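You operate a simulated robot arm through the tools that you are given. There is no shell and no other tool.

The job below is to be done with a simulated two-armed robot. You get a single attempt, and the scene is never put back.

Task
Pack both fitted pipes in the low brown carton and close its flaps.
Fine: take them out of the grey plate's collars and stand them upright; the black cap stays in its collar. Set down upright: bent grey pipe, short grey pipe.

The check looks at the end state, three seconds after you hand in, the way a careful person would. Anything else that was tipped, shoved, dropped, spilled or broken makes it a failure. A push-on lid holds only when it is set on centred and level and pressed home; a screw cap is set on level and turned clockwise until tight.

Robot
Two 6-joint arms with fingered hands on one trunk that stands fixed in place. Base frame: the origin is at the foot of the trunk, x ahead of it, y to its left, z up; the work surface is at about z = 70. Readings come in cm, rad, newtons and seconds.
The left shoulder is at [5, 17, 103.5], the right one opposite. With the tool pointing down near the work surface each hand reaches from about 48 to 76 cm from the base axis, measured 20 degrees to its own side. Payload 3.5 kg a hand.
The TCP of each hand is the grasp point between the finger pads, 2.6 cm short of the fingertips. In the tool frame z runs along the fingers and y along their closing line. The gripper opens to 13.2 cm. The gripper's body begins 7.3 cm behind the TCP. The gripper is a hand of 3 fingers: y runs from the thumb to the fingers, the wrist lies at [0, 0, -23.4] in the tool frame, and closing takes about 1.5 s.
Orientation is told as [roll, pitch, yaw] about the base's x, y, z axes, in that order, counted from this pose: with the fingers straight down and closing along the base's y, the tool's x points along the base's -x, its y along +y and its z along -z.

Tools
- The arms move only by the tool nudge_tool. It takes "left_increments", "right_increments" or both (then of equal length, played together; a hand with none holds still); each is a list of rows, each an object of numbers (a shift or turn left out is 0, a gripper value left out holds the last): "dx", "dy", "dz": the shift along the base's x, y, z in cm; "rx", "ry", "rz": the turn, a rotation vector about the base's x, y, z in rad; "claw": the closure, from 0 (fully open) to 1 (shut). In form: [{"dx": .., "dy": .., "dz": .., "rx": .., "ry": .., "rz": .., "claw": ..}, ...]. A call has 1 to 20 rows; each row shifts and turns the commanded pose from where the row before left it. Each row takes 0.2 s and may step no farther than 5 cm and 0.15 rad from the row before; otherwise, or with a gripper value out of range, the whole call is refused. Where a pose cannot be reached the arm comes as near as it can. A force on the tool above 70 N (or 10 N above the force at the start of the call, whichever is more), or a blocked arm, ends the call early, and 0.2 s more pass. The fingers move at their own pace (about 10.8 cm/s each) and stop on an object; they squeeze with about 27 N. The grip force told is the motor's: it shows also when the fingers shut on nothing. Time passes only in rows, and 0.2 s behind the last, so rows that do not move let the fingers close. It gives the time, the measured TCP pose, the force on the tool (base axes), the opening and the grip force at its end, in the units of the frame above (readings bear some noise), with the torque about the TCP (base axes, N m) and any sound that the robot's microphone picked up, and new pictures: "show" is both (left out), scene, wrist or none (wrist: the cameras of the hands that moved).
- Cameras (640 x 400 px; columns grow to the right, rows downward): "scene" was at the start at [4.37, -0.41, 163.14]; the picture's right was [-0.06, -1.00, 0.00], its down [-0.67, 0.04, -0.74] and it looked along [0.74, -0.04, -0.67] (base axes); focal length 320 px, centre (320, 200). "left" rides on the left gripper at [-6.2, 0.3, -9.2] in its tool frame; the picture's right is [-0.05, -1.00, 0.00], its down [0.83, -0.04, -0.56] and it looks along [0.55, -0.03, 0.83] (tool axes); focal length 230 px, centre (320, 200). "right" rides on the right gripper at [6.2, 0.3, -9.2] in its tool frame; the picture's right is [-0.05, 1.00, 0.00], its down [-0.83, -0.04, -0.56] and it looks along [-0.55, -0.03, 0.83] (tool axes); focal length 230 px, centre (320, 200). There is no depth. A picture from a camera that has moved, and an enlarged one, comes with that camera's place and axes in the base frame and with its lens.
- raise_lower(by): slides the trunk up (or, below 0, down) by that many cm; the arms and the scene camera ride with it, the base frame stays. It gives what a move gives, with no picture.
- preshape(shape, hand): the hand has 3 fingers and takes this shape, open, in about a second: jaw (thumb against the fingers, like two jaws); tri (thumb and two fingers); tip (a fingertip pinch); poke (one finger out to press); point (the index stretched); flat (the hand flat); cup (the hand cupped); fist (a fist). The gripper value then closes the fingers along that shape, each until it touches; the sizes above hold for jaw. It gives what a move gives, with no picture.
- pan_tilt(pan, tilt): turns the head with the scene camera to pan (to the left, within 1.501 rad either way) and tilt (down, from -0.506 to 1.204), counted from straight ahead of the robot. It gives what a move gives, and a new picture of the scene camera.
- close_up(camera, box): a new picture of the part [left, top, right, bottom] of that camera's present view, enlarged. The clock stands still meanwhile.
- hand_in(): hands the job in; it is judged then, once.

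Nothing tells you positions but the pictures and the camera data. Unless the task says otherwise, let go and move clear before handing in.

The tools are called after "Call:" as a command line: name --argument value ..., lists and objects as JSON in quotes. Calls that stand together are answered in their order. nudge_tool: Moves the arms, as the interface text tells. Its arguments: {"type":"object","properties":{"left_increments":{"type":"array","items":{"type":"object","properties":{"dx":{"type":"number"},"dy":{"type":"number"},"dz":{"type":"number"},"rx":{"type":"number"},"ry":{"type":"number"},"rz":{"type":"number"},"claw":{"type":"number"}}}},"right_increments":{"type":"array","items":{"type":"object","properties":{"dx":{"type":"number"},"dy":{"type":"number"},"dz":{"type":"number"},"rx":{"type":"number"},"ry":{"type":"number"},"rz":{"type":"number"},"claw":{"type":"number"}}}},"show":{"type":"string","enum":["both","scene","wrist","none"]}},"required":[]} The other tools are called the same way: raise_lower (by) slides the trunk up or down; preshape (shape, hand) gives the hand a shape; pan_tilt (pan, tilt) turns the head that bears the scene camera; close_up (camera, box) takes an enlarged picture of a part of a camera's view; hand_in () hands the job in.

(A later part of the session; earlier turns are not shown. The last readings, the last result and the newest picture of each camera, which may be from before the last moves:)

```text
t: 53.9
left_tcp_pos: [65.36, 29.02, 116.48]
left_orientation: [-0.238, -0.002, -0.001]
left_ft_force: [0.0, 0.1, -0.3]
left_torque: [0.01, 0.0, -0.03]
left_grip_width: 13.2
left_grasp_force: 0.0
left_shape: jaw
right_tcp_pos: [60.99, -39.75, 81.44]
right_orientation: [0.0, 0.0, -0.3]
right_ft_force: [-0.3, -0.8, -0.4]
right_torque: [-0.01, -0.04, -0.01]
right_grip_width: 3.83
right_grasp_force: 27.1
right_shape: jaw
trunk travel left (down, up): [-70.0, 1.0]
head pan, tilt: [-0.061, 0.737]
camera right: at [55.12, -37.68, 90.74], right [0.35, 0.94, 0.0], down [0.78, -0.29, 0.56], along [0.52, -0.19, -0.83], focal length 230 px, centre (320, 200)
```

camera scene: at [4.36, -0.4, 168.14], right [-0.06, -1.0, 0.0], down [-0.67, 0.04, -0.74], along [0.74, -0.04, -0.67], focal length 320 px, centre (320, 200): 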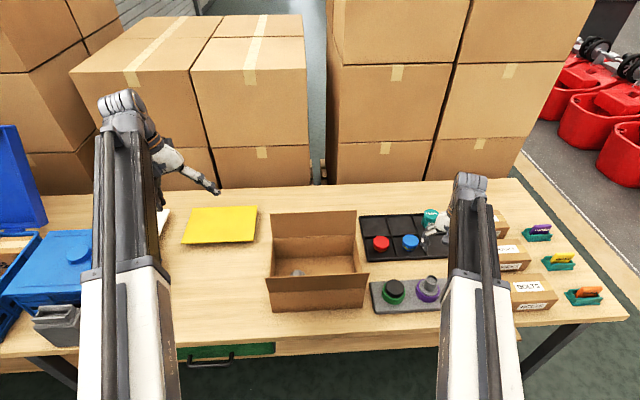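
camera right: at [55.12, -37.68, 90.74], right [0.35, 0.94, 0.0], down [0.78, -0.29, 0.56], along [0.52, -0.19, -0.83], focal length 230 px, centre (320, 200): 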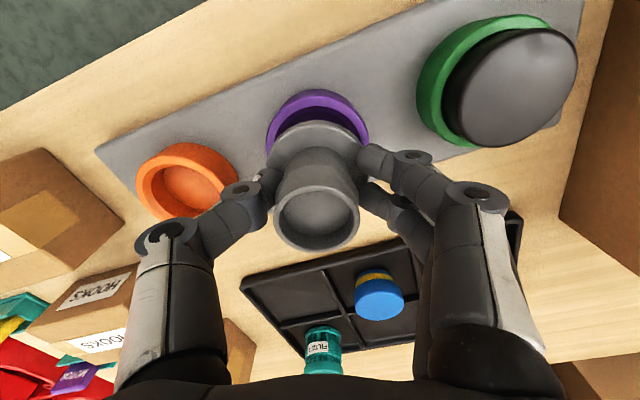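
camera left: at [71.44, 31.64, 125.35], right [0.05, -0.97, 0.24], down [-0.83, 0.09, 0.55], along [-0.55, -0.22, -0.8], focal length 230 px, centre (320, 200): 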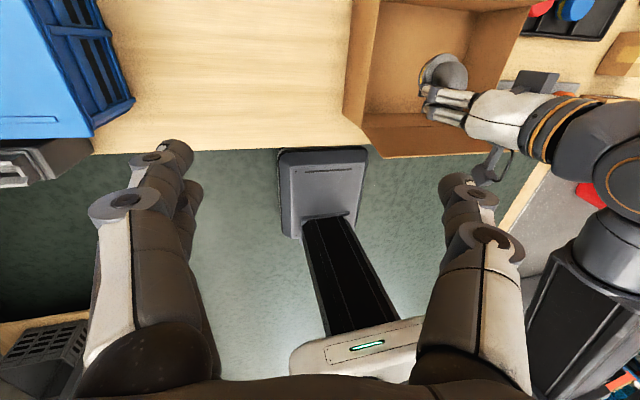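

It's out. I'll lift it clear and carry it over the carton's right half.

Call:
nudge_tool --right_increments '[{"dz": 2}, {"dz": 4}, {"dz": 4}, {"dz": 4}, {"dz": 4}, {"dz": 4}, {"dx": 1, "dy": 3, "rz": 0.1}, {"dx": 1, "dy": 4, "rz": 0.1}, {"dx": 1, "dy": 4, "rz": 0.1}, {"dx": 1, "dy": 4}, {"dx": 1, "dy": 4}, {"dx": 1, "dy": 4}, {"dx": 1, "dy": 4}, {"dx": 1, "dy": 3.7}, {}]' --show "both"

Call:
close_up --camera "left" --box '[400, 0, 600, 140]'

```text
t: 57.1
left_tcp_pos: [65.39, 29.11, 116.45]
left_orientation: [-0.24, 0.0, 0.0]
left_ft_force: [0.6, -0.3, 1.0]
left_torque: [-0.03, 0.0, 0.0]
left_grip_width: 13.19
left_grasp_force: 0.0
left_shape: jaw
right_tcp_pos: [69.06, -9.09, 103.44]
right_orientation: [-0.001, 0.0, -0.001]
right_ft_force: [0.5, -0.6, -0.1]
right_torque: [0.02, -0.02, 0.05]
right_grip_width: 3.85
right_grasp_force: 27.4
right_shape: jaw
trunk travel left (down, up): [-70.0, 1.0]
head pan, tilt: [-0.061, 0.737]
camera scene: at [4.37, -0.42, 168.14], right [-0.06, -1.0, 0.0], down [-0.67, 0.04, -0.74], along [0.74, -0.04, -0.67], focal length 320 px, centre (320, 200)
camera right: at [62.75, -8.77, 112.66], right [0.05, 1.0, 0.0], down [0.83, -0.04, 0.56], along [0.55, -0.03, -0.83], focal length 230 px, centre (320, 200)
```

scene: 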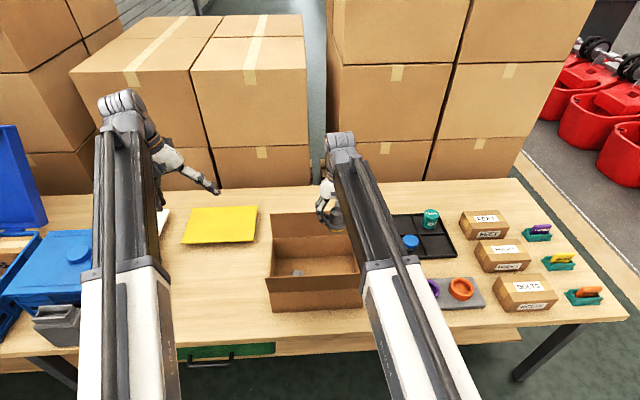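
right: 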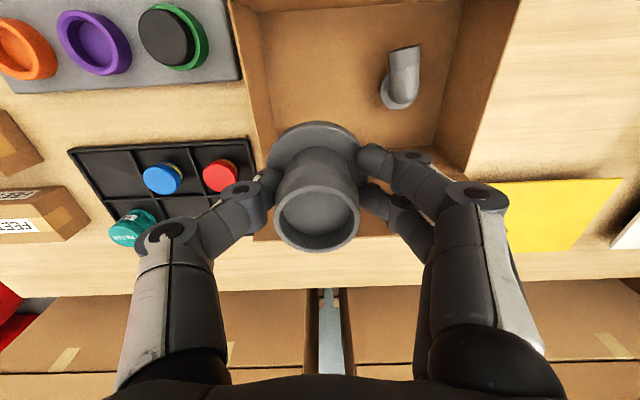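

```text
2.86 times, centred on (500, 70) of left
camera zoom: at [71.43, 31.62, 125.35], right [0.05, -0.97, 0.24], down [-0.83, 0.09, 0.55], along [-0.55, -0.23, -0.8], focal length 657 px, centre (-194, 571)
```

zoom: 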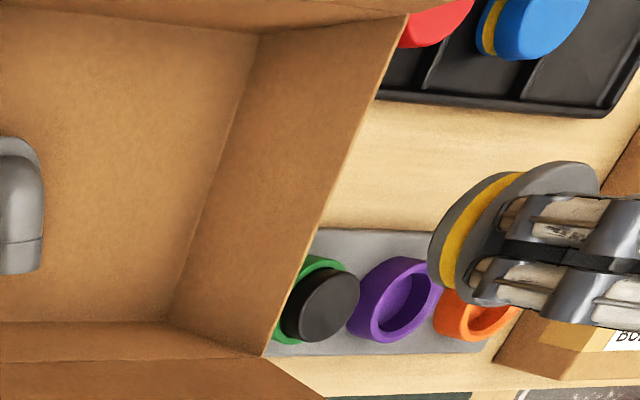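

Call:
nudge_tool --right_increments '[{"dz": -4}, {"dz": -4}, {"dz": -4}, {"dz": -4}, {"dz": -3}, {"dz": -2}, {"dz": -1.5}, {}]' --show "both"

```text
t: 58.9
left_tcp_pos: [65.26, 29.03, 116.42]
left_orientation: [-0.239, 0.0, 0.001]
left_ft_force: [-0.6, -1.5, -0.6]
left_torque: [-0.01, 0.03, -0.01]
left_grip_width: 13.2
left_grasp_force: 0.1
left_shape: jaw
right_tcp_pos: [69.07, -9.02, 80.79]
right_orientation: [0.001, 0.001, -0.002]
right_ft_force: [0.4, -0.6, -0.2]
right_torque: [-0.03, -0.02, 0.0]
right_grip_width: 3.84
right_grasp_force: 27.2
right_shape: jaw
trunk travel left (down, up): [-70.0, 1.0]
head pan, tilt: [-0.061, 0.737]
camera scene: at [4.37, -0.4, 168.14], right [-0.06, -1.0, 0.0], down [-0.67, 0.04, -0.74], along [0.74, -0.04, -0.67], focal length 320 px, centre (320, 200)
camera right: at [62.78, -8.76, 90.13], right [0.05, 1.0, 0.0], down [0.83, -0.04, 0.56], along [0.55, -0.03, -0.83], focal length 230 px, centre (320, 200)
```

scene: 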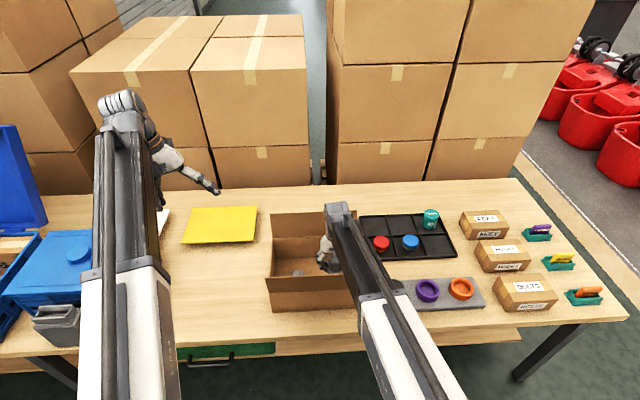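
right: 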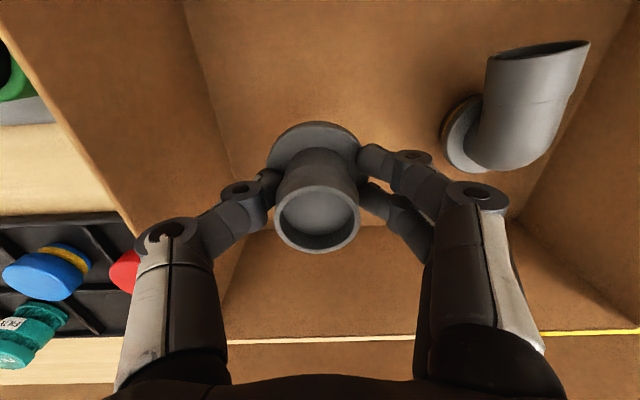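

Call:
nudge_tool --right_increments '[{"dz": -0.8}, {"dz": -0.6}, {"dz": -0.5}, {"dz": -0.4}, {"dz": -0.3}, {}]' --show "wrist"

```text
t: 60.3
left_tcp_pos: [65.31, 29.06, 116.51]
left_orientation: [-0.24, 0.001, 0.0]
left_ft_force: [-0.2, -0.6, 0.3]
left_torque: [0.0, -0.05, 0.0]
left_grip_width: 13.17
left_grasp_force: 0.1
left_shape: jaw
right_tcp_pos: [68.87, -9.07, 78.27]
right_orientation: [-0.001, 0.0, -0.002]
right_ft_force: [0.2, 0.7, -0.1]
right_torque: [-0.01, -0.01, -0.04]
right_grip_width: 3.83
right_grasp_force: 26.8
right_shape: jaw
trunk travel left (down, up): [-70.0, 1.0]
head pan, tilt: [-0.061, 0.737]
camera right: at [62.74, -8.78, 87.57], right [0.05, 1.0, 0.0], down [0.83, -0.04, 0.56], along [0.55, -0.03, -0.83], focal length 230 px, centre (320, 200)
```

right: 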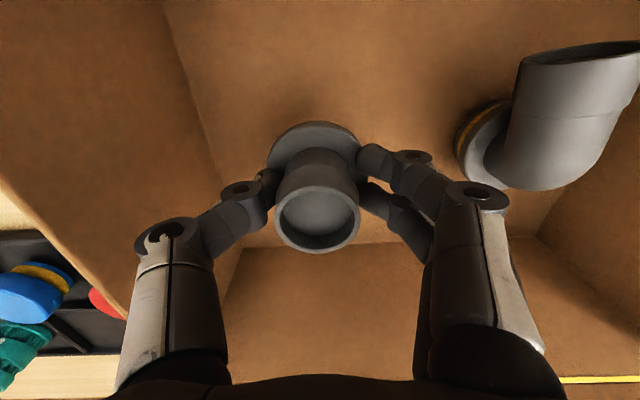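

Call:
nudge_tool --right_increments '[{"dz": -0.3}, {"dz": -0.3}, {"dz": -0.25}, {"dz": -0.25}, {"dz": -0.2}, {}]' --show "wrist"

```text
t: 61.7
left_tcp_pos: [65.41, 29.13, 116.52]
left_orientation: [-0.24, 0.0, -0.001]
left_ft_force: [-0.1, 0.4, -0.5]
left_torque: [0.02, -0.01, -0.02]
left_grip_width: 13.18
left_grasp_force: 0.0
left_shape: jaw
right_tcp_pos: [68.96, -8.98, 76.97]
right_orientation: [0.001, -0.001, -0.003]
right_ft_force: [-0.1, -0.4, -0.9]
right_torque: [-0.01, 0.02, 0.02]
right_grip_width: 3.84
right_grasp_force: 27.1
right_shape: jaw
trunk travel left (down, up): [-70.0, 1.0]
head pan, tilt: [-0.061, 0.737]
camera right: at [62.73, -8.74, 86.29], right [0.05, 1.0, 0.0], down [0.83, -0.04, 0.56], along [0.55, -0.03, -0.83], focal length 230 px, centre (320, 200)
```

right: 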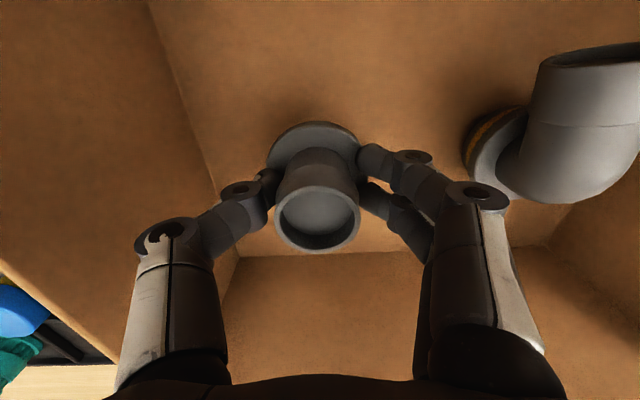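

Call:
nudge_tool --right_increments '[{"dz": -0.25}, {"dz": -0.25}, {"dz": -0.2}, {"dz": -0.2}, {"dz": -0.2}, {}]' --show "wrist"

```text
t: 63.1
left_tcp_pos: [65.35, 29.01, 116.57]
left_orientation: [-0.24, -0.001, 0.0]
left_ft_force: [-0.1, 0.4, 0.2]
left_torque: [-0.02, -0.03, -0.02]
left_grip_width: 13.19
left_grasp_force: 0.0
left_shape: jaw
right_tcp_pos: [68.95, -9.15, 76.09]
right_orientation: [0.0, -0.004, -0.002]
right_ft_force: [2.0, -1.4, 17.4]
right_torque: [-0.1, -0.09, -0.04]
right_grip_width: 3.92
right_grasp_force: 26.7
right_shape: jaw
trunk travel left (down, up): [-70.0, 1.0]
head pan, tilt: [-0.061, 0.737]
camera right: at [62.72, -8.8, 85.37], right [0.05, 1.0, 0.0], down [0.83, -0.04, 0.56], along [0.56, -0.03, -0.83], focal length 230 px, centre (320, 200)
```

right: 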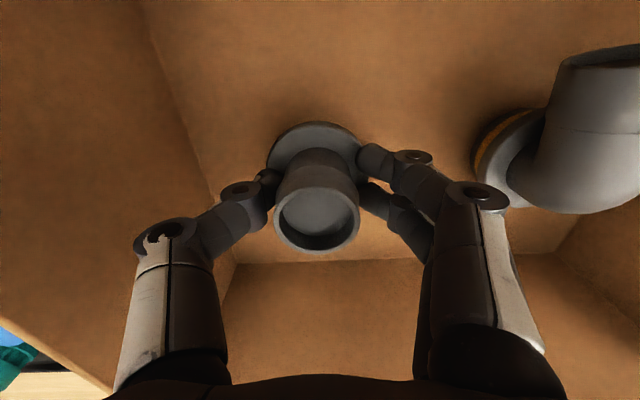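

The base has touched down at 17 N. I'll open partway, release, and rise.

Call:
nudge_tool --right_increments '[{"claw": 0.85, "dz": 0.1}, {"claw": 0.75}, {"claw": 0.65}, {"claw": 0.55}, {"claw": 0.45}, {"claw": 0.45}, {}, {"dz": 0.5}, {"dz": 1}, {"dz": 2}, {"dz": 4}, {"dz": 4}, {"dz": 4}, {"dz": 4}, {"dz": 4}, {}]' --show "both"

Call:
close_up --camera "right" --box '[220, 0, 520, 200]'

Call:
close_up --camera "left" --box '[340, 0, 560, 170]'

```text
t: 66.5
left_tcp_pos: [65.43, 29.12, 116.47]
left_orientation: [-0.24, 0.0, 0.0]
left_ft_force: [-0.2, 0.6, 0.5]
left_torque: [-0.01, 0.02, 0.04]
left_grip_width: 13.2
left_grasp_force: 0.1
left_shape: jaw
right_tcp_pos: [68.98, -9.08, 99.45]
right_orientation: [0.001, 0.0, -0.002]
right_ft_force: [0.4, -0.1, -0.1]
right_torque: [-0.02, 0.0, 0.0]
right_grip_width: 7.2
right_grasp_force: 0.0
right_shape: jaw
trunk travel left (down, up): [-70.0, 1.0]
head pan, tilt: [-0.061, 0.737]
camera scene: at [4.38, -0.4, 168.14], right [-0.06, -1.0, 0.0], down [-0.67, 0.04, -0.74], along [0.74, -0.04, -0.67], focal length 320 px, centre (320, 200)
camera right: at [62.71, -8.8, 108.8], right [0.05, 1.0, 0.0], down [0.83, -0.04, 0.56], along [0.55, -0.03, -0.83], focal length 230 px, centre (320, 200)
```

scene: 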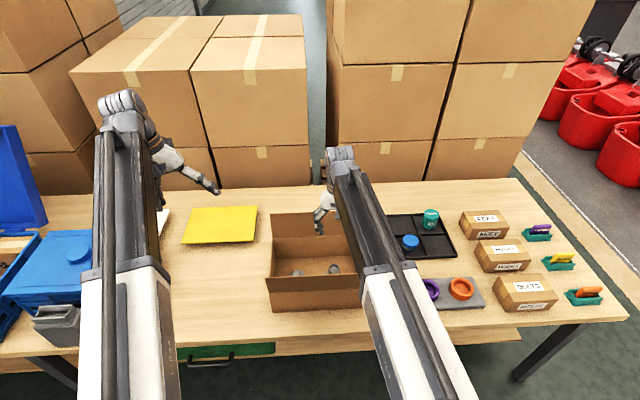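
right: 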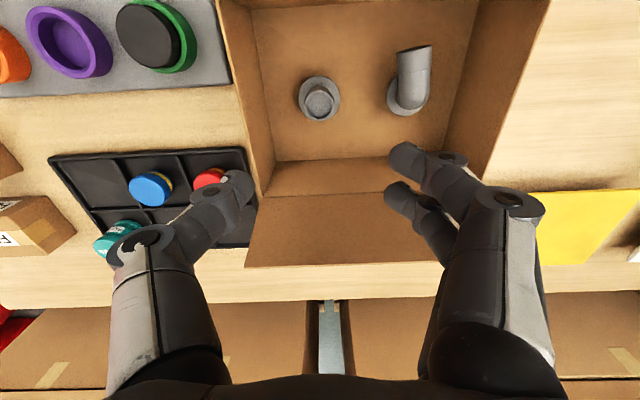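

```text
2.00 times, centred on (370, 100) of right
camera zoom: at [62.71, -8.8, 108.8], right [0.05, 1.0, 0.0], down [0.83, -0.04, 0.56], along [0.55, -0.03, -0.83], focal length 460 px, centre (220, 400)
```

zoom: 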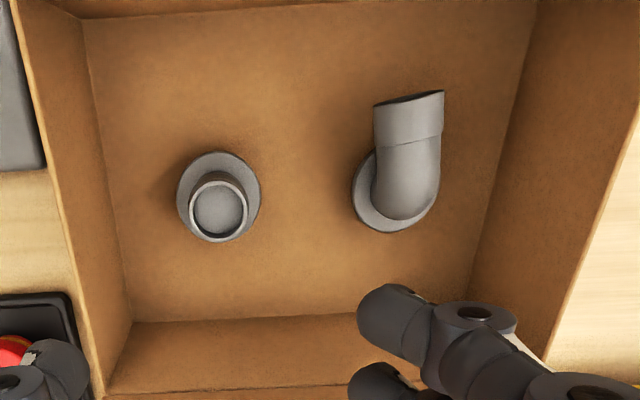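

```text
2.35 times, centred on (450, 85) of left
camera zoom: at [71.44, 31.64, 125.33], right [0.05, -0.97, 0.24], down [-0.83, 0.09, 0.55], along [-0.55, -0.23, -0.8], focal length 541 px, centre (14, 471)
```

zoom: 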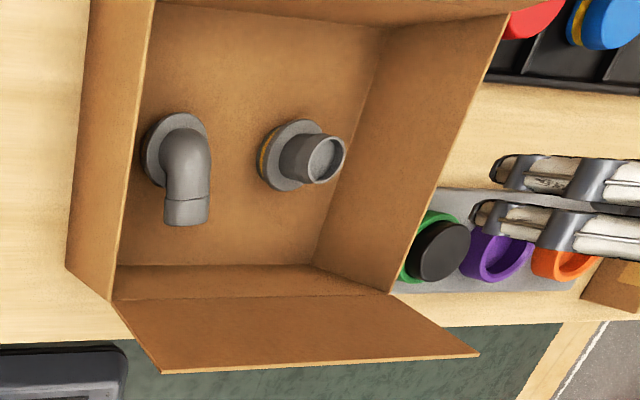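

Both pipes stand upright in the carton and the black cap is untouched in its collar. The front flap leans about 13° outward (tip near x 56.5, z 93), so I'll bring the right hand round to its robot side with the fingers closed.

Call:
nudge_tool --right_increments '[{"dz": 4, "claw": 1}, {"dz": 4}, {"dz": 1, "dx": -3, "dy": 1}, {"dx": -4, "dy": 1}, {"dx": -4, "dy": 1}, {"dx": -4, "dy": 1}, {"dx": -4, "dy": 1}, {"dx": -1, "dy": 1}, {"dz": -4}, {"dz": -4}, {}]' --show "both"

```text
t: 68.9
left_tcp_pos: [65.16, 29.0, 116.44]
left_orientation: [-0.239, 0.002, 0.0]
left_ft_force: [0.4, -0.1, -0.8]
left_torque: [0.0, 0.02, 0.02]
left_grip_width: 13.19
left_grasp_force: 0.0
left_shape: jaw
right_tcp_pos: [48.83, -3.09, 100.51]
right_orientation: [0.0, 0.001, 0.0]
right_ft_force: [-0.2, -0.7, 0.0]
right_torque: [-0.04, -0.03, -0.03]
right_grip_width: 0.02
right_grasp_force: 27.1
right_shape: jaw
trunk travel left (down, up): [-70.0, 1.0]
head pan, tilt: [-0.061, 0.737]
camera scene: at [4.36, -0.4, 168.14], right [-0.06, -1.0, 0.0], down [-0.67, 0.04, -0.74], along [0.74, -0.04, -0.67], focal length 320 px, centre (320, 200)
camera right: at [42.67, -2.82, 109.83], right [0.05, 1.0, 0.0], down [0.83, -0.04, 0.56], along [0.55, -0.03, -0.83], focal length 230 px, centre (320, 200)
```

scene: 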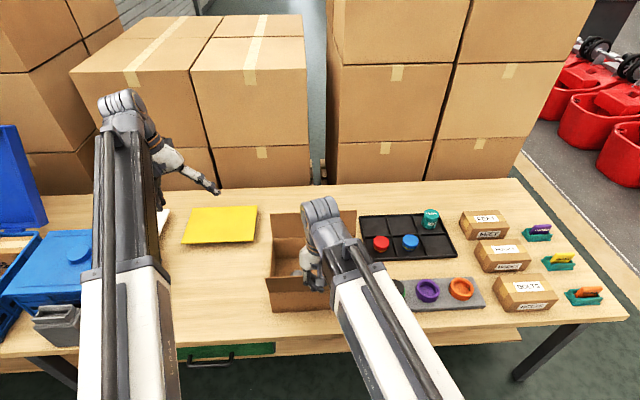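
right: 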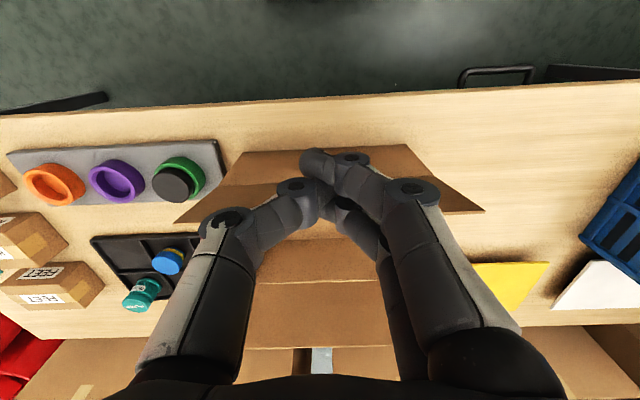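

Call:
nudge_tool --right_increments '[{"dz": -4}, {"dz": -4}, {"dz": -3.5}, {"dx": 2}, {"dx": 1.5}, {"dx": 1}, {"dx": 1}, {}]' --show "both"

```text
t: 70.7
left_tcp_pos: [65.32, 28.97, 116.47]
left_orientation: [-0.24, 0.002, -0.001]
left_ft_force: [0.3, 0.0, -0.2]
left_torque: [0.01, -0.01, 0.01]
left_grip_width: 13.19
left_grasp_force: 0.0
left_shape: jaw
right_tcp_pos: [54.5, -3.09, 88.94]
right_orientation: [0.0, -0.001, 0.0]
right_ft_force: [-0.1, -0.1, -0.3]
right_torque: [0.01, 0.0, 0.01]
right_grip_width: 0.0
right_grasp_force: 27.1
right_shape: jaw
trunk travel left (down, up): [-70.0, 1.0]
head pan, tilt: [-0.061, 0.737]
camera scene: at [4.37, -0.4, 168.14], right [-0.06, -1.0, 0.0], down [-0.67, 0.04, -0.74], along [0.74, -0.04, -0.67], focal length 320 px, centre (320, 200)
camera right: at [48.26, -2.77, 98.33], right [0.05, 1.0, 0.0], down [0.83, -0.04, 0.56], along [0.55, -0.03, -0.83], focal length 230 px, centre (320, 200)
```

scene: 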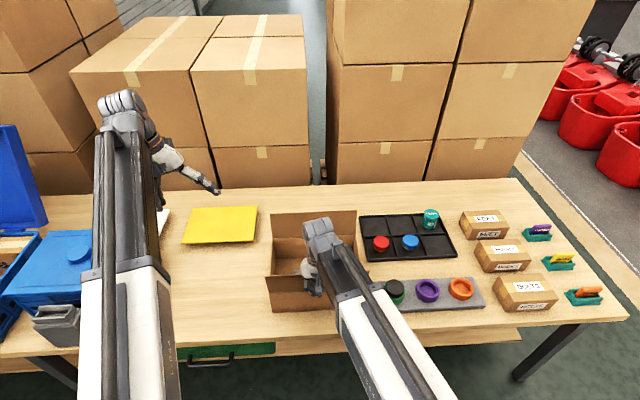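
right: 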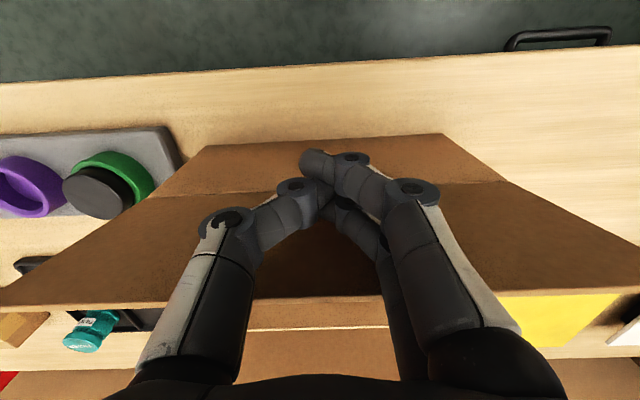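

Call:
nudge_tool --right_increments '[{"dx": 1}, {"dx": 1}, {"dx": 1}, {"dx": 1}, {"dx": 1}, {}]' --show "both"

Call:
close_up --camera "left" --box '[300, 0, 620, 200]'

```text
t: 72.1
left_tcp_pos: [65.27, 29.07, 116.55]
left_orientation: [-0.237, -0.001, 0.002]
left_ft_force: [-0.2, 0.9, 0.7]
left_torque: [0.01, 0.03, -0.03]
left_grip_width: 13.18
left_grasp_force: 0.1
left_shape: jaw
right_tcp_pos: [59.59, -3.06, 89.1]
right_orientation: [0.0, 0.002, -0.002]
right_ft_force: [0.3, -0.2, -0.7]
right_torque: [0.01, 0.0, 0.01]
right_grip_width: 0.01
right_grasp_force: 26.8
right_shape: jaw
trunk travel left (down, up): [-70.0, 1.0]
head pan, tilt: [-0.061, 0.737]
camera scene: at [4.37, -0.4, 168.14], right [-0.06, -1.0, 0.0], down [-0.67, 0.04, -0.74], along [0.74, -0.04, -0.67], focal length 320 px, centre (320, 200)
camera right: at [53.25, -2.77, 98.3], right [0.05, 1.0, 0.0], down [0.83, -0.04, 0.56], along [0.55, -0.03, -0.83], focal length 230 px, centre (320, 200)
```

scene: 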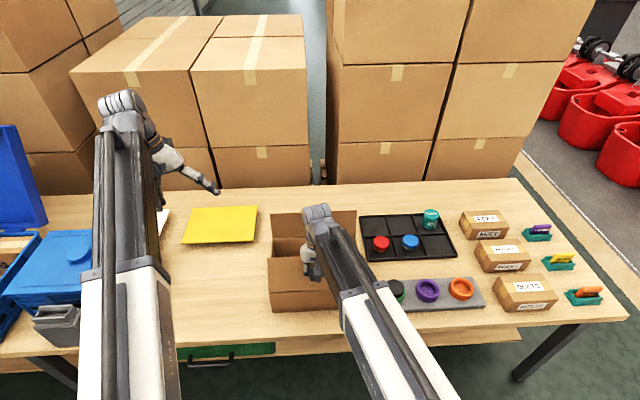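
right: 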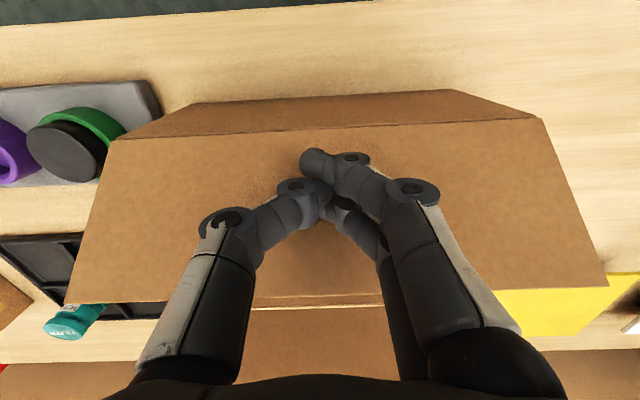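

```text
2.00 times, centred on (460, 100) of left
camera zoom: at [71.43, 31.64, 125.34], right [0.05, -0.97, 0.24], down [-0.83, 0.09, 0.55], along [-0.55, -0.23, -0.8], focal length 460 px, centre (40, 400)
```

zoom: 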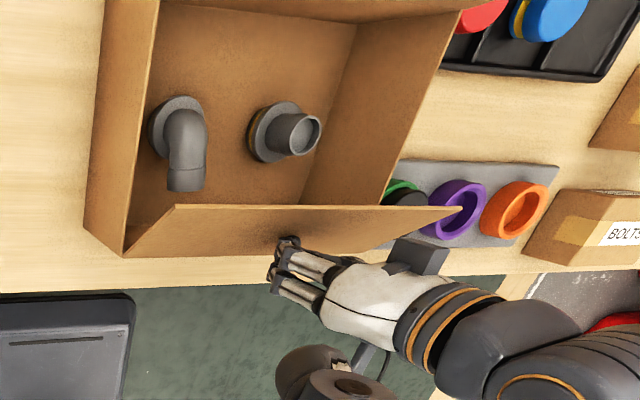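

The flap swings easily and is already past vertical. I'll keep pushing over and gradually down.

Call:
nudge_tool --right_increments '[{"dx": 1}, {"dx": 1}, {"dx": 1}, {"dx": 1}, {"dx": 1}, {"dx": 1, "dz": -0.5}, {"dx": 0.5, "dz": -0.7}, {}]' --show "wrist"

Call:
close_up --camera "left" --box '[300, 0, 620, 200]'

```text
t: 73.9
left_tcp_pos: [65.29, 29.02, 116.47]
left_orientation: [-0.239, -0.002, -0.001]
left_ft_force: [-0.9, -0.7, 0.3]
left_torque: [0.0, 0.03, -0.01]
left_grip_width: 13.21
left_grasp_force: 0.2
left_shape: jaw
right_tcp_pos: [65.9, -3.12, 87.7]
right_orientation: [0.0, 0.0, -0.002]
right_ft_force: [-0.5, 0.1, -0.4]
right_torque: [0.0, 0.03, -0.01]
right_grip_width: 0.03
right_grasp_force: 26.7
right_shape: jaw
trunk travel left (down, up): [-70.0, 1.0]
head pan, tilt: [-0.061, 0.737]
camera right: at [59.73, -2.74, 97.11], right [0.05, 1.0, 0.0], down [0.83, -0.04, 0.56], along [0.55, -0.03, -0.83], focal length 230 px, centre (320, 200)
```

right: 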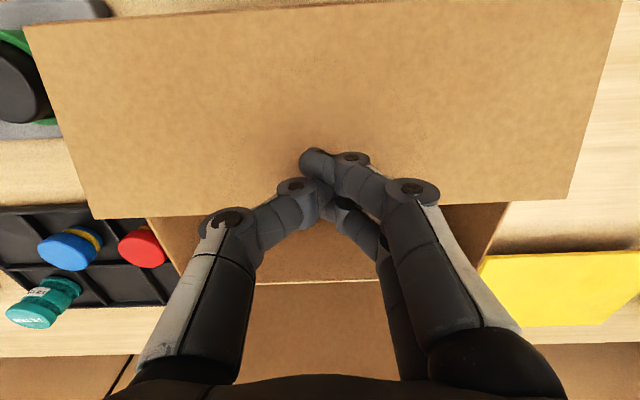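

```text
2.00 times, centred on (460, 100) of left
camera zoom: at [71.43, 31.64, 125.34], right [0.05, -0.97, 0.24], down [-0.83, 0.09, 0.55], along [-0.55, -0.23, -0.8], focal length 460 px, centre (40, 400)
```

zoom: 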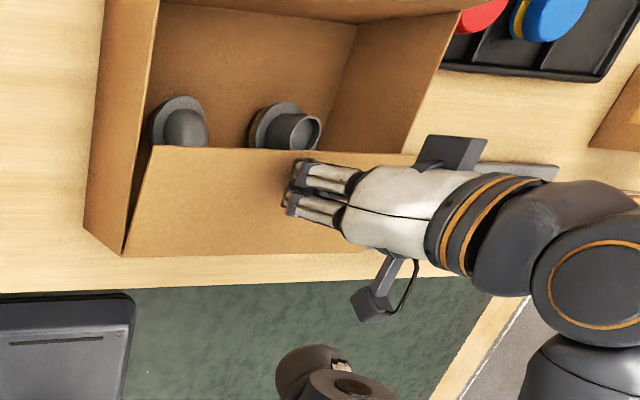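

Call:
nudge_tool --right_increments '[{"dz": -0.5}, {"dz": -0.5}, {"dz": -0.4}, {"dz": -0.3}, {}]' --show "wrist"

Call:
close_up --camera "left" --box '[300, 0, 620, 200]'

```text
t: 75.1
left_tcp_pos: [65.39, 29.09, 116.34]
left_orientation: [-0.241, 0.0, 0.0]
left_ft_force: [-0.6, -0.7, -0.3]
left_torque: [-0.03, -0.01, 0.0]
left_grip_width: 13.2
left_grasp_force: 0.0
left_shape: jaw
right_tcp_pos: [66.01, -3.07, 86.09]
right_orientation: [0.001, 0.0, -0.002]
right_ft_force: [-0.3, 0.2, 0.8]
right_torque: [0.01, 0.01, -0.03]
right_grip_width: 0.01
right_grasp_force: 26.8
right_shape: jaw
trunk travel left (down, up): [-70.0, 1.0]
head pan, tilt: [-0.061, 0.737]
camera right: at [59.73, -2.76, 95.41], right [0.05, 1.0, 0.0], down [0.83, -0.04, 0.56], along [0.55, -0.03, -0.83], focal length 230 px, centre (320, 200)
```

right: 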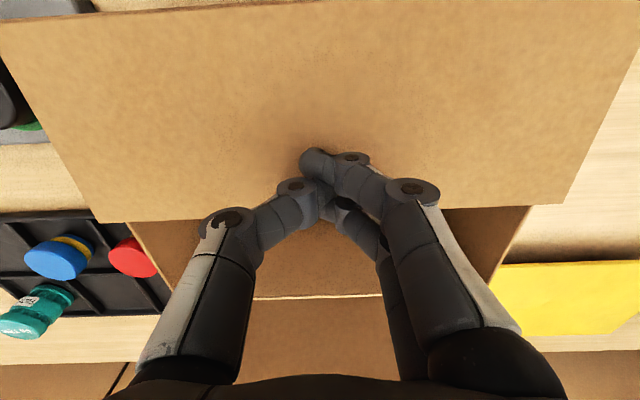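

```text
2.00 times, centred on (460, 100) of left
camera zoom: at [71.43, 31.64, 125.34], right [0.05, -0.97, 0.24], down [-0.83, 0.09, 0.55], along [-0.55, -0.23, -0.8], focal length 460 px, centre (40, 400)
```

zoom: 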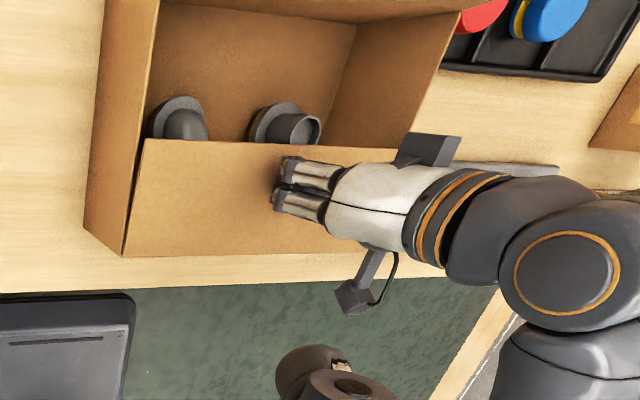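

Call:
nudge_tool --right_increments '[{"dz": -0.4}, {"dz": -0.4}, {"dz": -0.3}, {}]' --show "wrist"

Call:
close_up --camera "left" --box '[300, 0, 620, 200]'

```text
t: 76.1
left_tcp_pos: [65.33, 29.12, 116.49]
left_orientation: [-0.239, 0.001, 0.0]
left_ft_force: [0.1, 0.6, 0.5]
left_torque: [0.01, 0.0, -0.01]
left_grip_width: 13.18
left_grasp_force: 0.0
left_shape: jaw
right_tcp_pos: [65.93, -3.11, 85.03]
right_orientation: [0.002, 0.002, -0.002]
right_ft_force: [0.9, 0.2, 5.5]
right_torque: [-0.03, 0.02, -0.03]
right_grip_width: 0.0
right_grasp_force: 26.6
right_shape: jaw
trunk travel left (down, up): [-70.0, 1.0]
head pan, tilt: [-0.061, 0.737]
camera right: at [59.69, -2.75, 94.31], right [0.05, 1.0, 0.0], down [0.83, -0.04, 0.56], along [0.56, -0.03, -0.83], focal length 230 px, centre (320, 200)
```

right: 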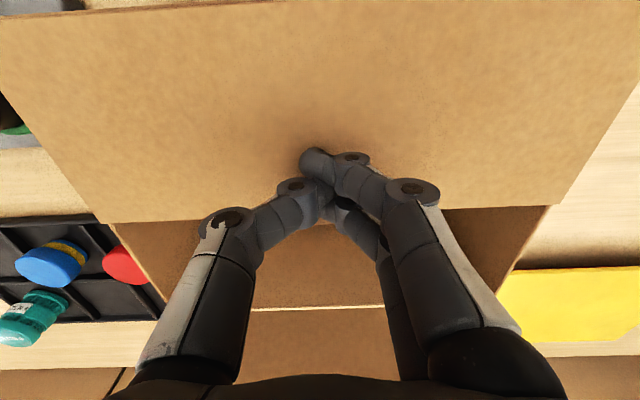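

```text
2.00 times, centred on (460, 100) of left
camera zoom: at [71.39, 31.64, 125.38], right [0.05, -0.97, 0.24], down [-0.83, 0.09, 0.55], along [-0.55, -0.23, -0.8], focal length 460 px, centre (40, 400)
```

zoom: 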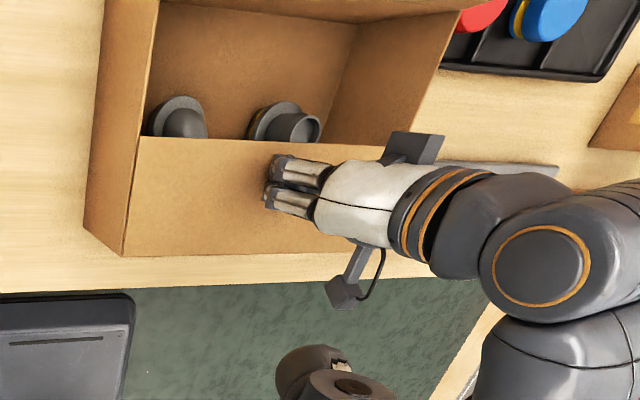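

There's 5.5 N of resistance, so the front flap has reached its stop. I'll lift the hand and see whether it stays down.

Call:
nudge_tool --right_increments '[{"dz": 2}, {"dz": 4}, {"dz": 4}, {"dz": 4}, {}, {}]' --show "wrist"

Call:
close_up --camera "left" --box '[300, 0, 620, 200]'

```text
t: 77.5
left_tcp_pos: [65.35, 29.14, 116.47]
left_orientation: [-0.24, 0.0, 0.001]
left_ft_force: [0.0, -0.2, 0.0]
left_torque: [0.01, 0.01, 0.0]
left_grip_width: 13.19
left_grasp_force: 0.0
left_shape: jaw
right_tcp_pos: [66.05, -3.11, 99.04]
right_orientation: [0.001, -0.002, -0.003]
right_ft_force: [0.6, 0.6, -0.3]
right_torque: [0.0, 0.05, 0.0]
right_grip_width: 0.0
right_grasp_force: 27.1
right_shape: jaw
trunk travel left (down, up): [-70.0, 1.0]
head pan, tilt: [-0.061, 0.737]
camera right: at [59.79, -2.79, 108.26], right [0.05, 1.0, 0.0], down [0.83, -0.04, 0.56], along [0.55, -0.03, -0.83], focal length 230 px, centre (320, 200)
```

right: 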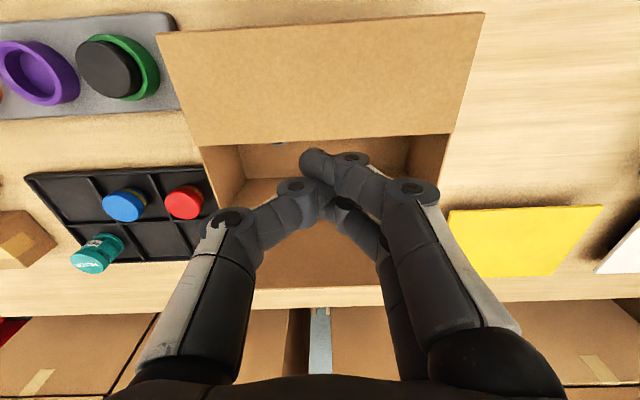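

```text
2.00 times, centred on (460, 100) of left
camera zoom: at [71.43, 31.64, 125.34], right [0.05, -0.97, 0.24], down [-0.83, 0.09, 0.55], along [-0.55, -0.23, -0.8], focal length 460 px, centre (40, 400)
```

zoom: 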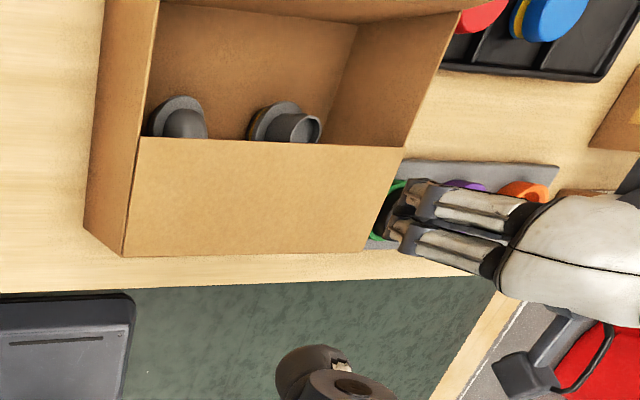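

The front flap stays closed and level. For the back flap I'll tilt the right hand forward about 50°, reach over the flap's top edge and hook it from behind.

Call:
nudge_tool --right_increments '[{"dz": 3, "ry": -0.145}, {"dz": 3, "ry": -0.145}, {"dz": 3, "ry": -0.145}, {"dz": 2, "ry": -0.145}, {"ry": -0.145, "dx": 2}, {"ry": -0.145, "dx": 3, "dy": -1}, {"dx": 4, "dy": -1}, {"dx": 4, "dy": -1}, {}]' --show "both"

Call:
close_up --camera "left" --box '[300, 0, 640, 210]'

```text
t: 79.5
left_tcp_pos: [65.4, 29.06, 116.5]
left_orientation: [-0.24, 0.002, -0.002]
left_ft_force: [-0.4, 0.0, 0.6]
left_torque: [-0.03, 0.0, 0.02]
left_grip_width: 13.18
left_grasp_force: 0.1
left_shape: jaw
right_tcp_pos: [79.0, -6.14, 109.98]
right_orientation: [0.001, -0.87, -0.003]
right_ft_force: [-0.7, 0.0, 1.2]
right_torque: [-0.02, 0.02, 0.02]
right_grip_width: 0.0
right_grasp_force: 27.1
right_shape: jaw
trunk travel left (down, up): [-70.0, 1.0]
head pan, tilt: [-0.061, 0.737]
camera scene: at [4.35, -0.4, 168.14], right [-0.06, -1.0, 0.0], down [-0.67, 0.04, -0.74], along [0.74, -0.04, -0.67], focal length 320 px, centre (320, 200)
camera right: at [67.92, -5.81, 111.31], right [0.03, 1.0, 0.04], down [0.11, -0.04, 0.99], along [0.99, -0.03, -0.11], focal length 230 px, centre (320, 200)
```

scene: 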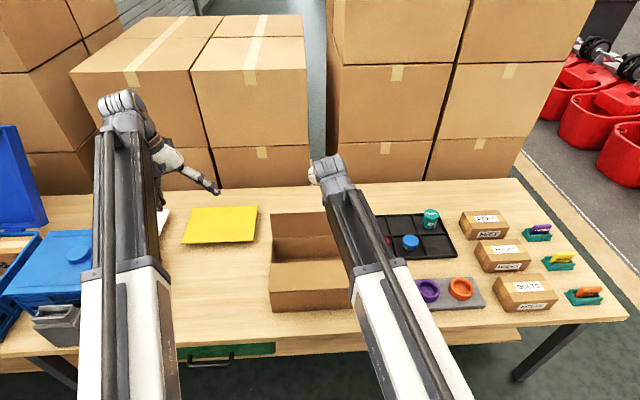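
right: 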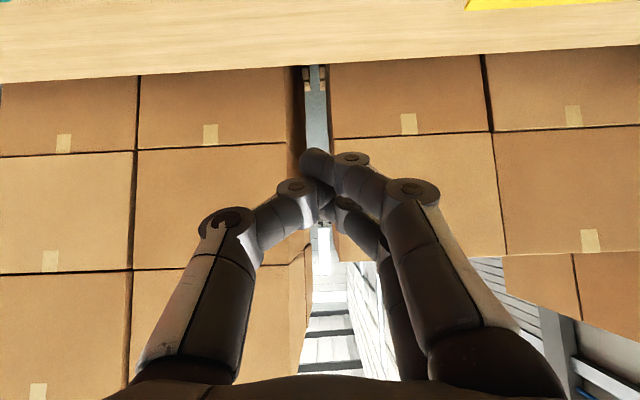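

```text
1.88 times, centred on (470, 105) of left
camera zoom: at [71.41, 31.64, 125.35], right [0.05, -0.97, 0.24], down [-0.83, 0.09, 0.55], along [-0.55, -0.23, -0.8], focal length 433 px, centre (38, 379)
```

zoom: 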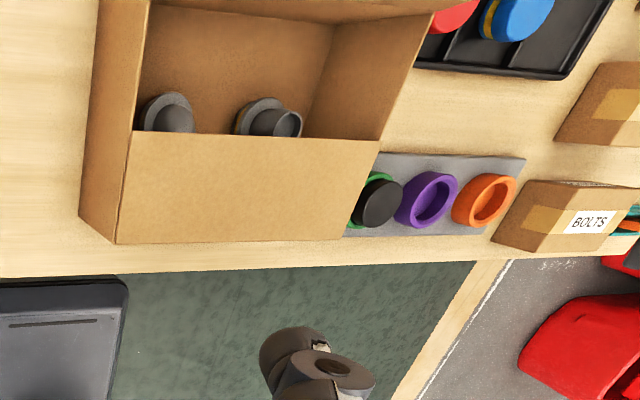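

Call:
nudge_tool --right_increments '[{"dx": 2, "dz": -1}, {"dx": 2, "dz": -2}, {"dx": 2, "dz": -3}, {"dx": 1, "dz": -4}, {}]' --left_increments '[{"ry": -0.15}, {"ry": -0.15}, {"ry": -0.15}, {"ry": -0.15, "rx": -0.1}, {"rx": -0.1}]' --show "both"

```text
refused: row 4 steps farther than a row can; nothing moved
```

Call:
nudge_tool --right_increments '[{"dx": 2, "dz": -1}, {"dx": 2, "dz": -2}, {"dx": 2, "dz": -3}, {"dx": 1, "dz": -4}, {}]' --left_increments '[{"ry": -0.15}, {"ry": -0.15}, {"ry": -0.15}, {"ry": -0.14}, {"rx": -0.12}]' --show "both"

```text
t: 80.7
left_tcp_pos: [65.46, 29.02, 116.43]
left_orientation: [-0.386, -0.586, 0.079]
left_ft_force: [0.2, 0.4, 0.3]
left_torque: [0.01, 0.0, -0.04]
left_grip_width: 13.17
left_grasp_force: 0.0
left_shape: jaw
right_tcp_pos: [86.04, -6.08, 99.97]
right_orientation: [0.001, -0.872, -0.002]
right_ft_force: [-0.2, 0.0, 0.2]
right_torque: [0.01, -0.02, 0.0]
right_grip_width: 0.01
right_grasp_force: 27.0
right_shape: jaw
trunk travel left (down, up): [-70.0, 1.0]
head pan, tilt: [-0.061, 0.737]
camera scene: at [4.38, -0.37, 168.14], right [-0.06, -1.0, 0.0], down [-0.67, 0.04, -0.74], along [0.74, -0.05, -0.67], focal length 320 px, centre (320, 200)
camera right: at [74.87, -5.76, 101.32], right [0.03, 1.0, 0.04], down [0.11, -0.04, 0.99], along [0.99, -0.03, -0.11], focal length 230 px, centre (320, 200)
camera left: at [65.49, 32.94, 126.89], right [-0.09, -0.94, 0.34], down [-1.0, 0.09, -0.02], along [-0.01, -0.34, -0.94], focal length 230 px, centre (320, 200)
```

scene: 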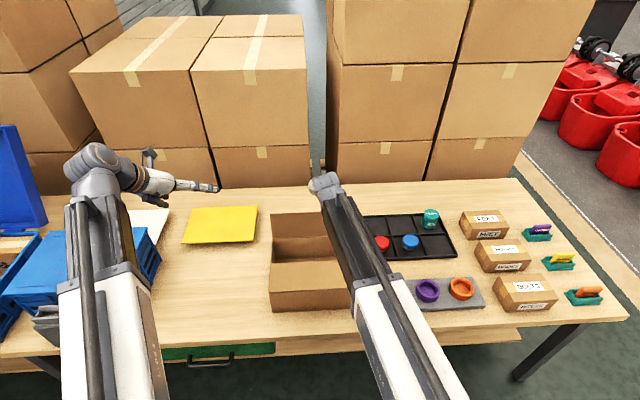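
right: 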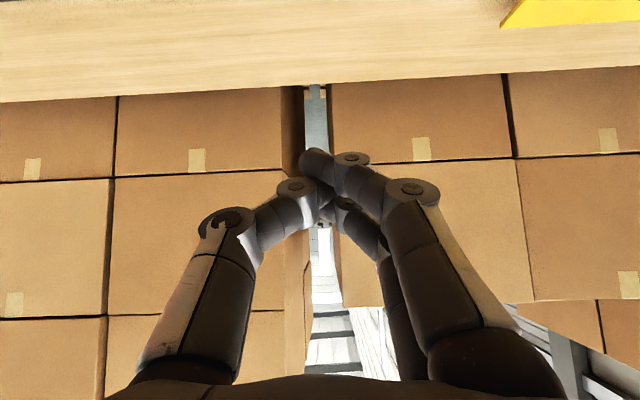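
left: 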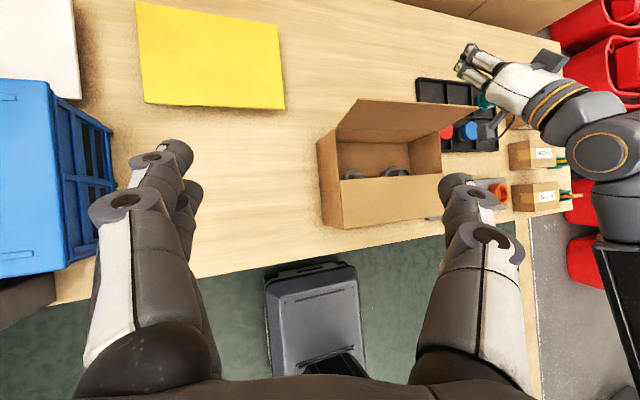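

The left camera now shows both the flap and the right fingers clearly. I'll lower the fingertips behind the back flap.

Call:
nudge_tool --right_increments '[{"dz": -3}, {"dz": -2}, {"dz": -1.5}, {}]' --show "none"

Call:
close_up --camera "left" --box '[300, 20, 620, 240]'

Call:
close_up --camera "scene" --box '[250, 150, 390, 320]'

```text
t: 81.7
left_tcp_pos: [65.35, 29.05, 116.44]
left_orientation: [-0.384, -0.585, 0.08]
left_ft_force: [0.5, 0.2, -0.1]
left_torque: [-0.01, -0.02, -0.03]
left_grip_width: 13.19
left_grasp_force: 0.1
left_shape: jaw
right_tcp_pos: [85.9, -6.11, 93.58]
right_orientation: [0.0, -0.872, -0.002]
right_ft_force: [0.9, 0.2, -0.1]
right_torque: [0.02, 0.04, -0.03]
right_grip_width: 0.01
right_grasp_force: 26.6
right_shape: jaw
trunk travel left (down, up): [-70.0, 1.0]
head pan, tilt: [-0.061, 0.737]
```

```text
1.82 times, centred on (460, 130) of left
camera zoom: at [65.47, 32.91, 126.88], right [-0.09, -0.94, 0.34], down [-1.0, 0.09, -0.02], along [-0.02, -0.34, -0.94], focal length 418 px, centre (66, 327)
```

zoom: 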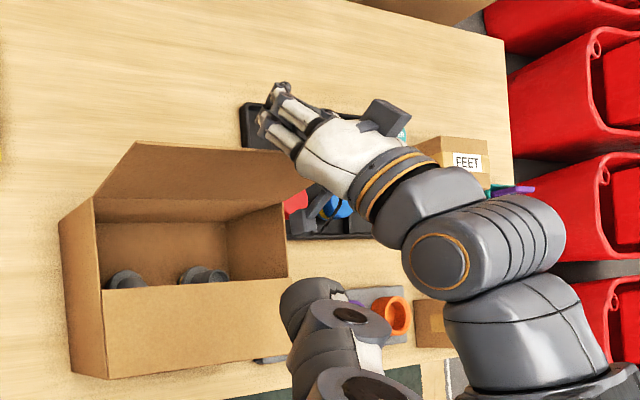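

```text
2.35 times, centred on (320, 235) of scene
camera zoom: at [4.37, -0.4, 168.14], right [-0.06, -1.0, 0.0], down [-0.67, 0.04, -0.74], along [0.74, -0.04, -0.67], focal length 753 px, centre (320, 118)
```

zoom: 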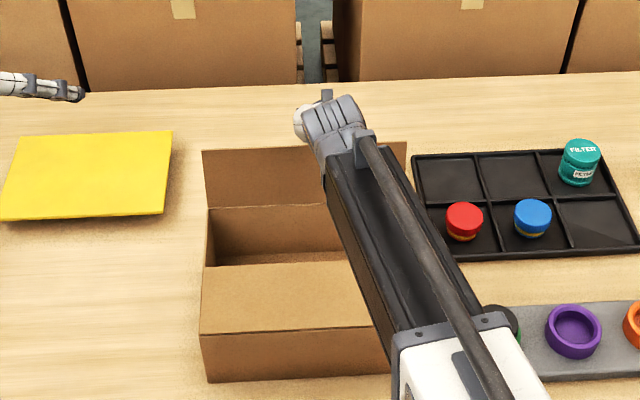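

Call:
nudge_tool --right_increments '[{"dz": -0.8}, {"dx": -1}, {"dx": -1}, {"dx": -1}, {"dx": -1}, {"dx": -1}, {}]' --show "none"

Call:
close_up --camera "left" --box '[300, 20, 620, 240]'

Call:
close_up --camera "scene" --box '[250, 150, 390, 320]'

```text
t: 83.3
left_tcp_pos: [65.38, 28.97, 116.54]
left_orientation: [-0.385, -0.585, 0.081]
left_ft_force: [-0.3, 0.5, -0.4]
left_torque: [0.01, 0.01, -0.02]
left_grip_width: 13.19
left_grasp_force: 0.0
left_shape: jaw
right_tcp_pos: [80.93, -6.17, 92.67]
right_orientation: [0.0, -0.869, -0.002]
right_ft_force: [-0.6, 0.0, 0.8]
right_torque: [0.0, -0.01, 0.02]
right_grip_width: 0.0
right_grasp_force: 27.1
right_shape: jaw
trunk travel left (down, up): [-70.0, 1.0]
head pan, tilt: [-0.061, 0.737]
```

```text
1.82 times, centred on (460, 130) of left
camera zoom: at [65.47, 32.9, 126.88], right [-0.09, -0.94, 0.34], down [-1.0, 0.09, -0.02], along [-0.02, -0.34, -0.94], focal length 418 px, centre (66, 327)
```

zoom: 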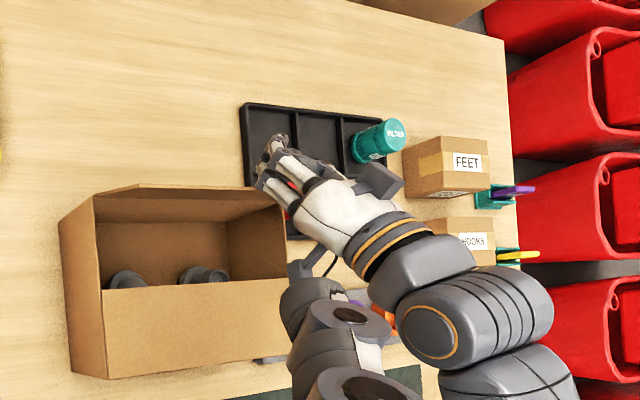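

```text
2.35 times, centred on (320, 235) of scene
camera zoom: at [4.36, -0.4, 168.14], right [-0.06, -1.0, 0.0], down [-0.67, 0.04, -0.74], along [0.74, -0.04, -0.67], focal length 753 px, centre (320, 118)
```

zoom: 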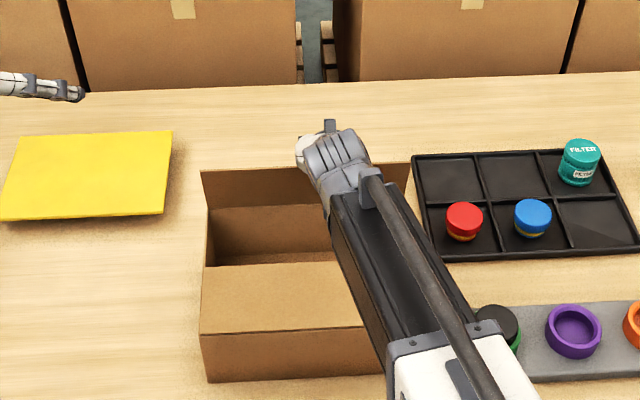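

Call:
nudge_tool --right_increments '[{"dx": -1.2, "dz": -0.3}, {"dx": -1.2, "dz": -0.3}, {"dx": -1.2, "dz": -0.3}, {"dx": -1.2, "dz": -0.3}, {}]' --show "none"

Call:
close_up --camera "left" --box '[300, 20, 620, 240]'

Call:
close_up --camera "scene" --box '[250, 150, 390, 320]'

```text
t: 84.5
left_tcp_pos: [65.39, 29.0, 116.45]
left_orientation: [-0.384, -0.584, 0.078]
left_ft_force: [0.5, -1.0, -0.4]
left_torque: [0.02, 0.01, -0.02]
left_grip_width: 13.19
left_grasp_force: 0.1
left_shape: jaw
right_tcp_pos: [76.17, -6.06, 91.51]
right_orientation: [0.002, -0.871, -0.002]
right_ft_force: [0.0, 0.5, -0.9]
right_torque: [-0.01, 0.02, -0.03]
right_grip_width: 0.01
right_grasp_force: 27.0
right_shape: jaw
trunk travel left (down, up): [-70.0, 1.0]
head pan, tilt: [-0.061, 0.737]
```

```text
1.82 times, centred on (460, 130) of left
camera zoom: at [65.48, 32.91, 126.88], right [-0.09, -0.94, 0.34], down [-1.0, 0.09, -0.02], along [-0.02, -0.34, -0.94], focal length 418 px, centre (66, 327)
```

zoom: 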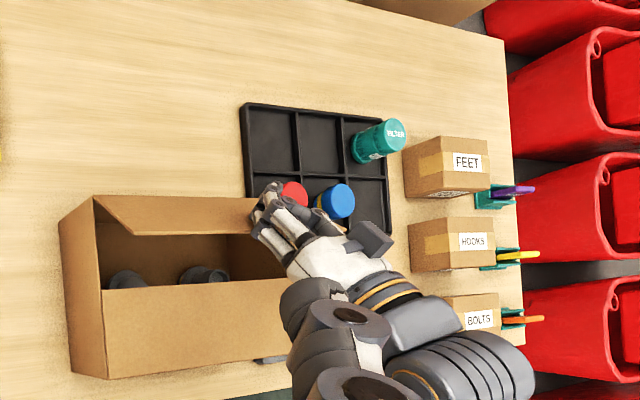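

```text
2.35 times, centred on (320, 235) of scene
camera zoom: at [4.38, -0.4, 168.14], right [-0.06, -1.0, 0.0], down [-0.67, 0.04, -0.74], along [0.74, -0.04, -0.67], focal length 753 px, centre (320, 118)
```

zoom: 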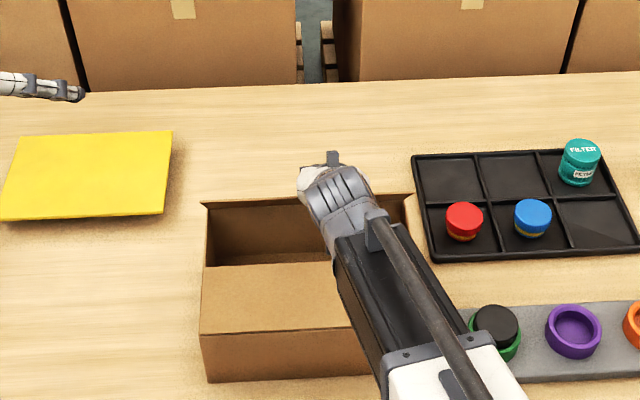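

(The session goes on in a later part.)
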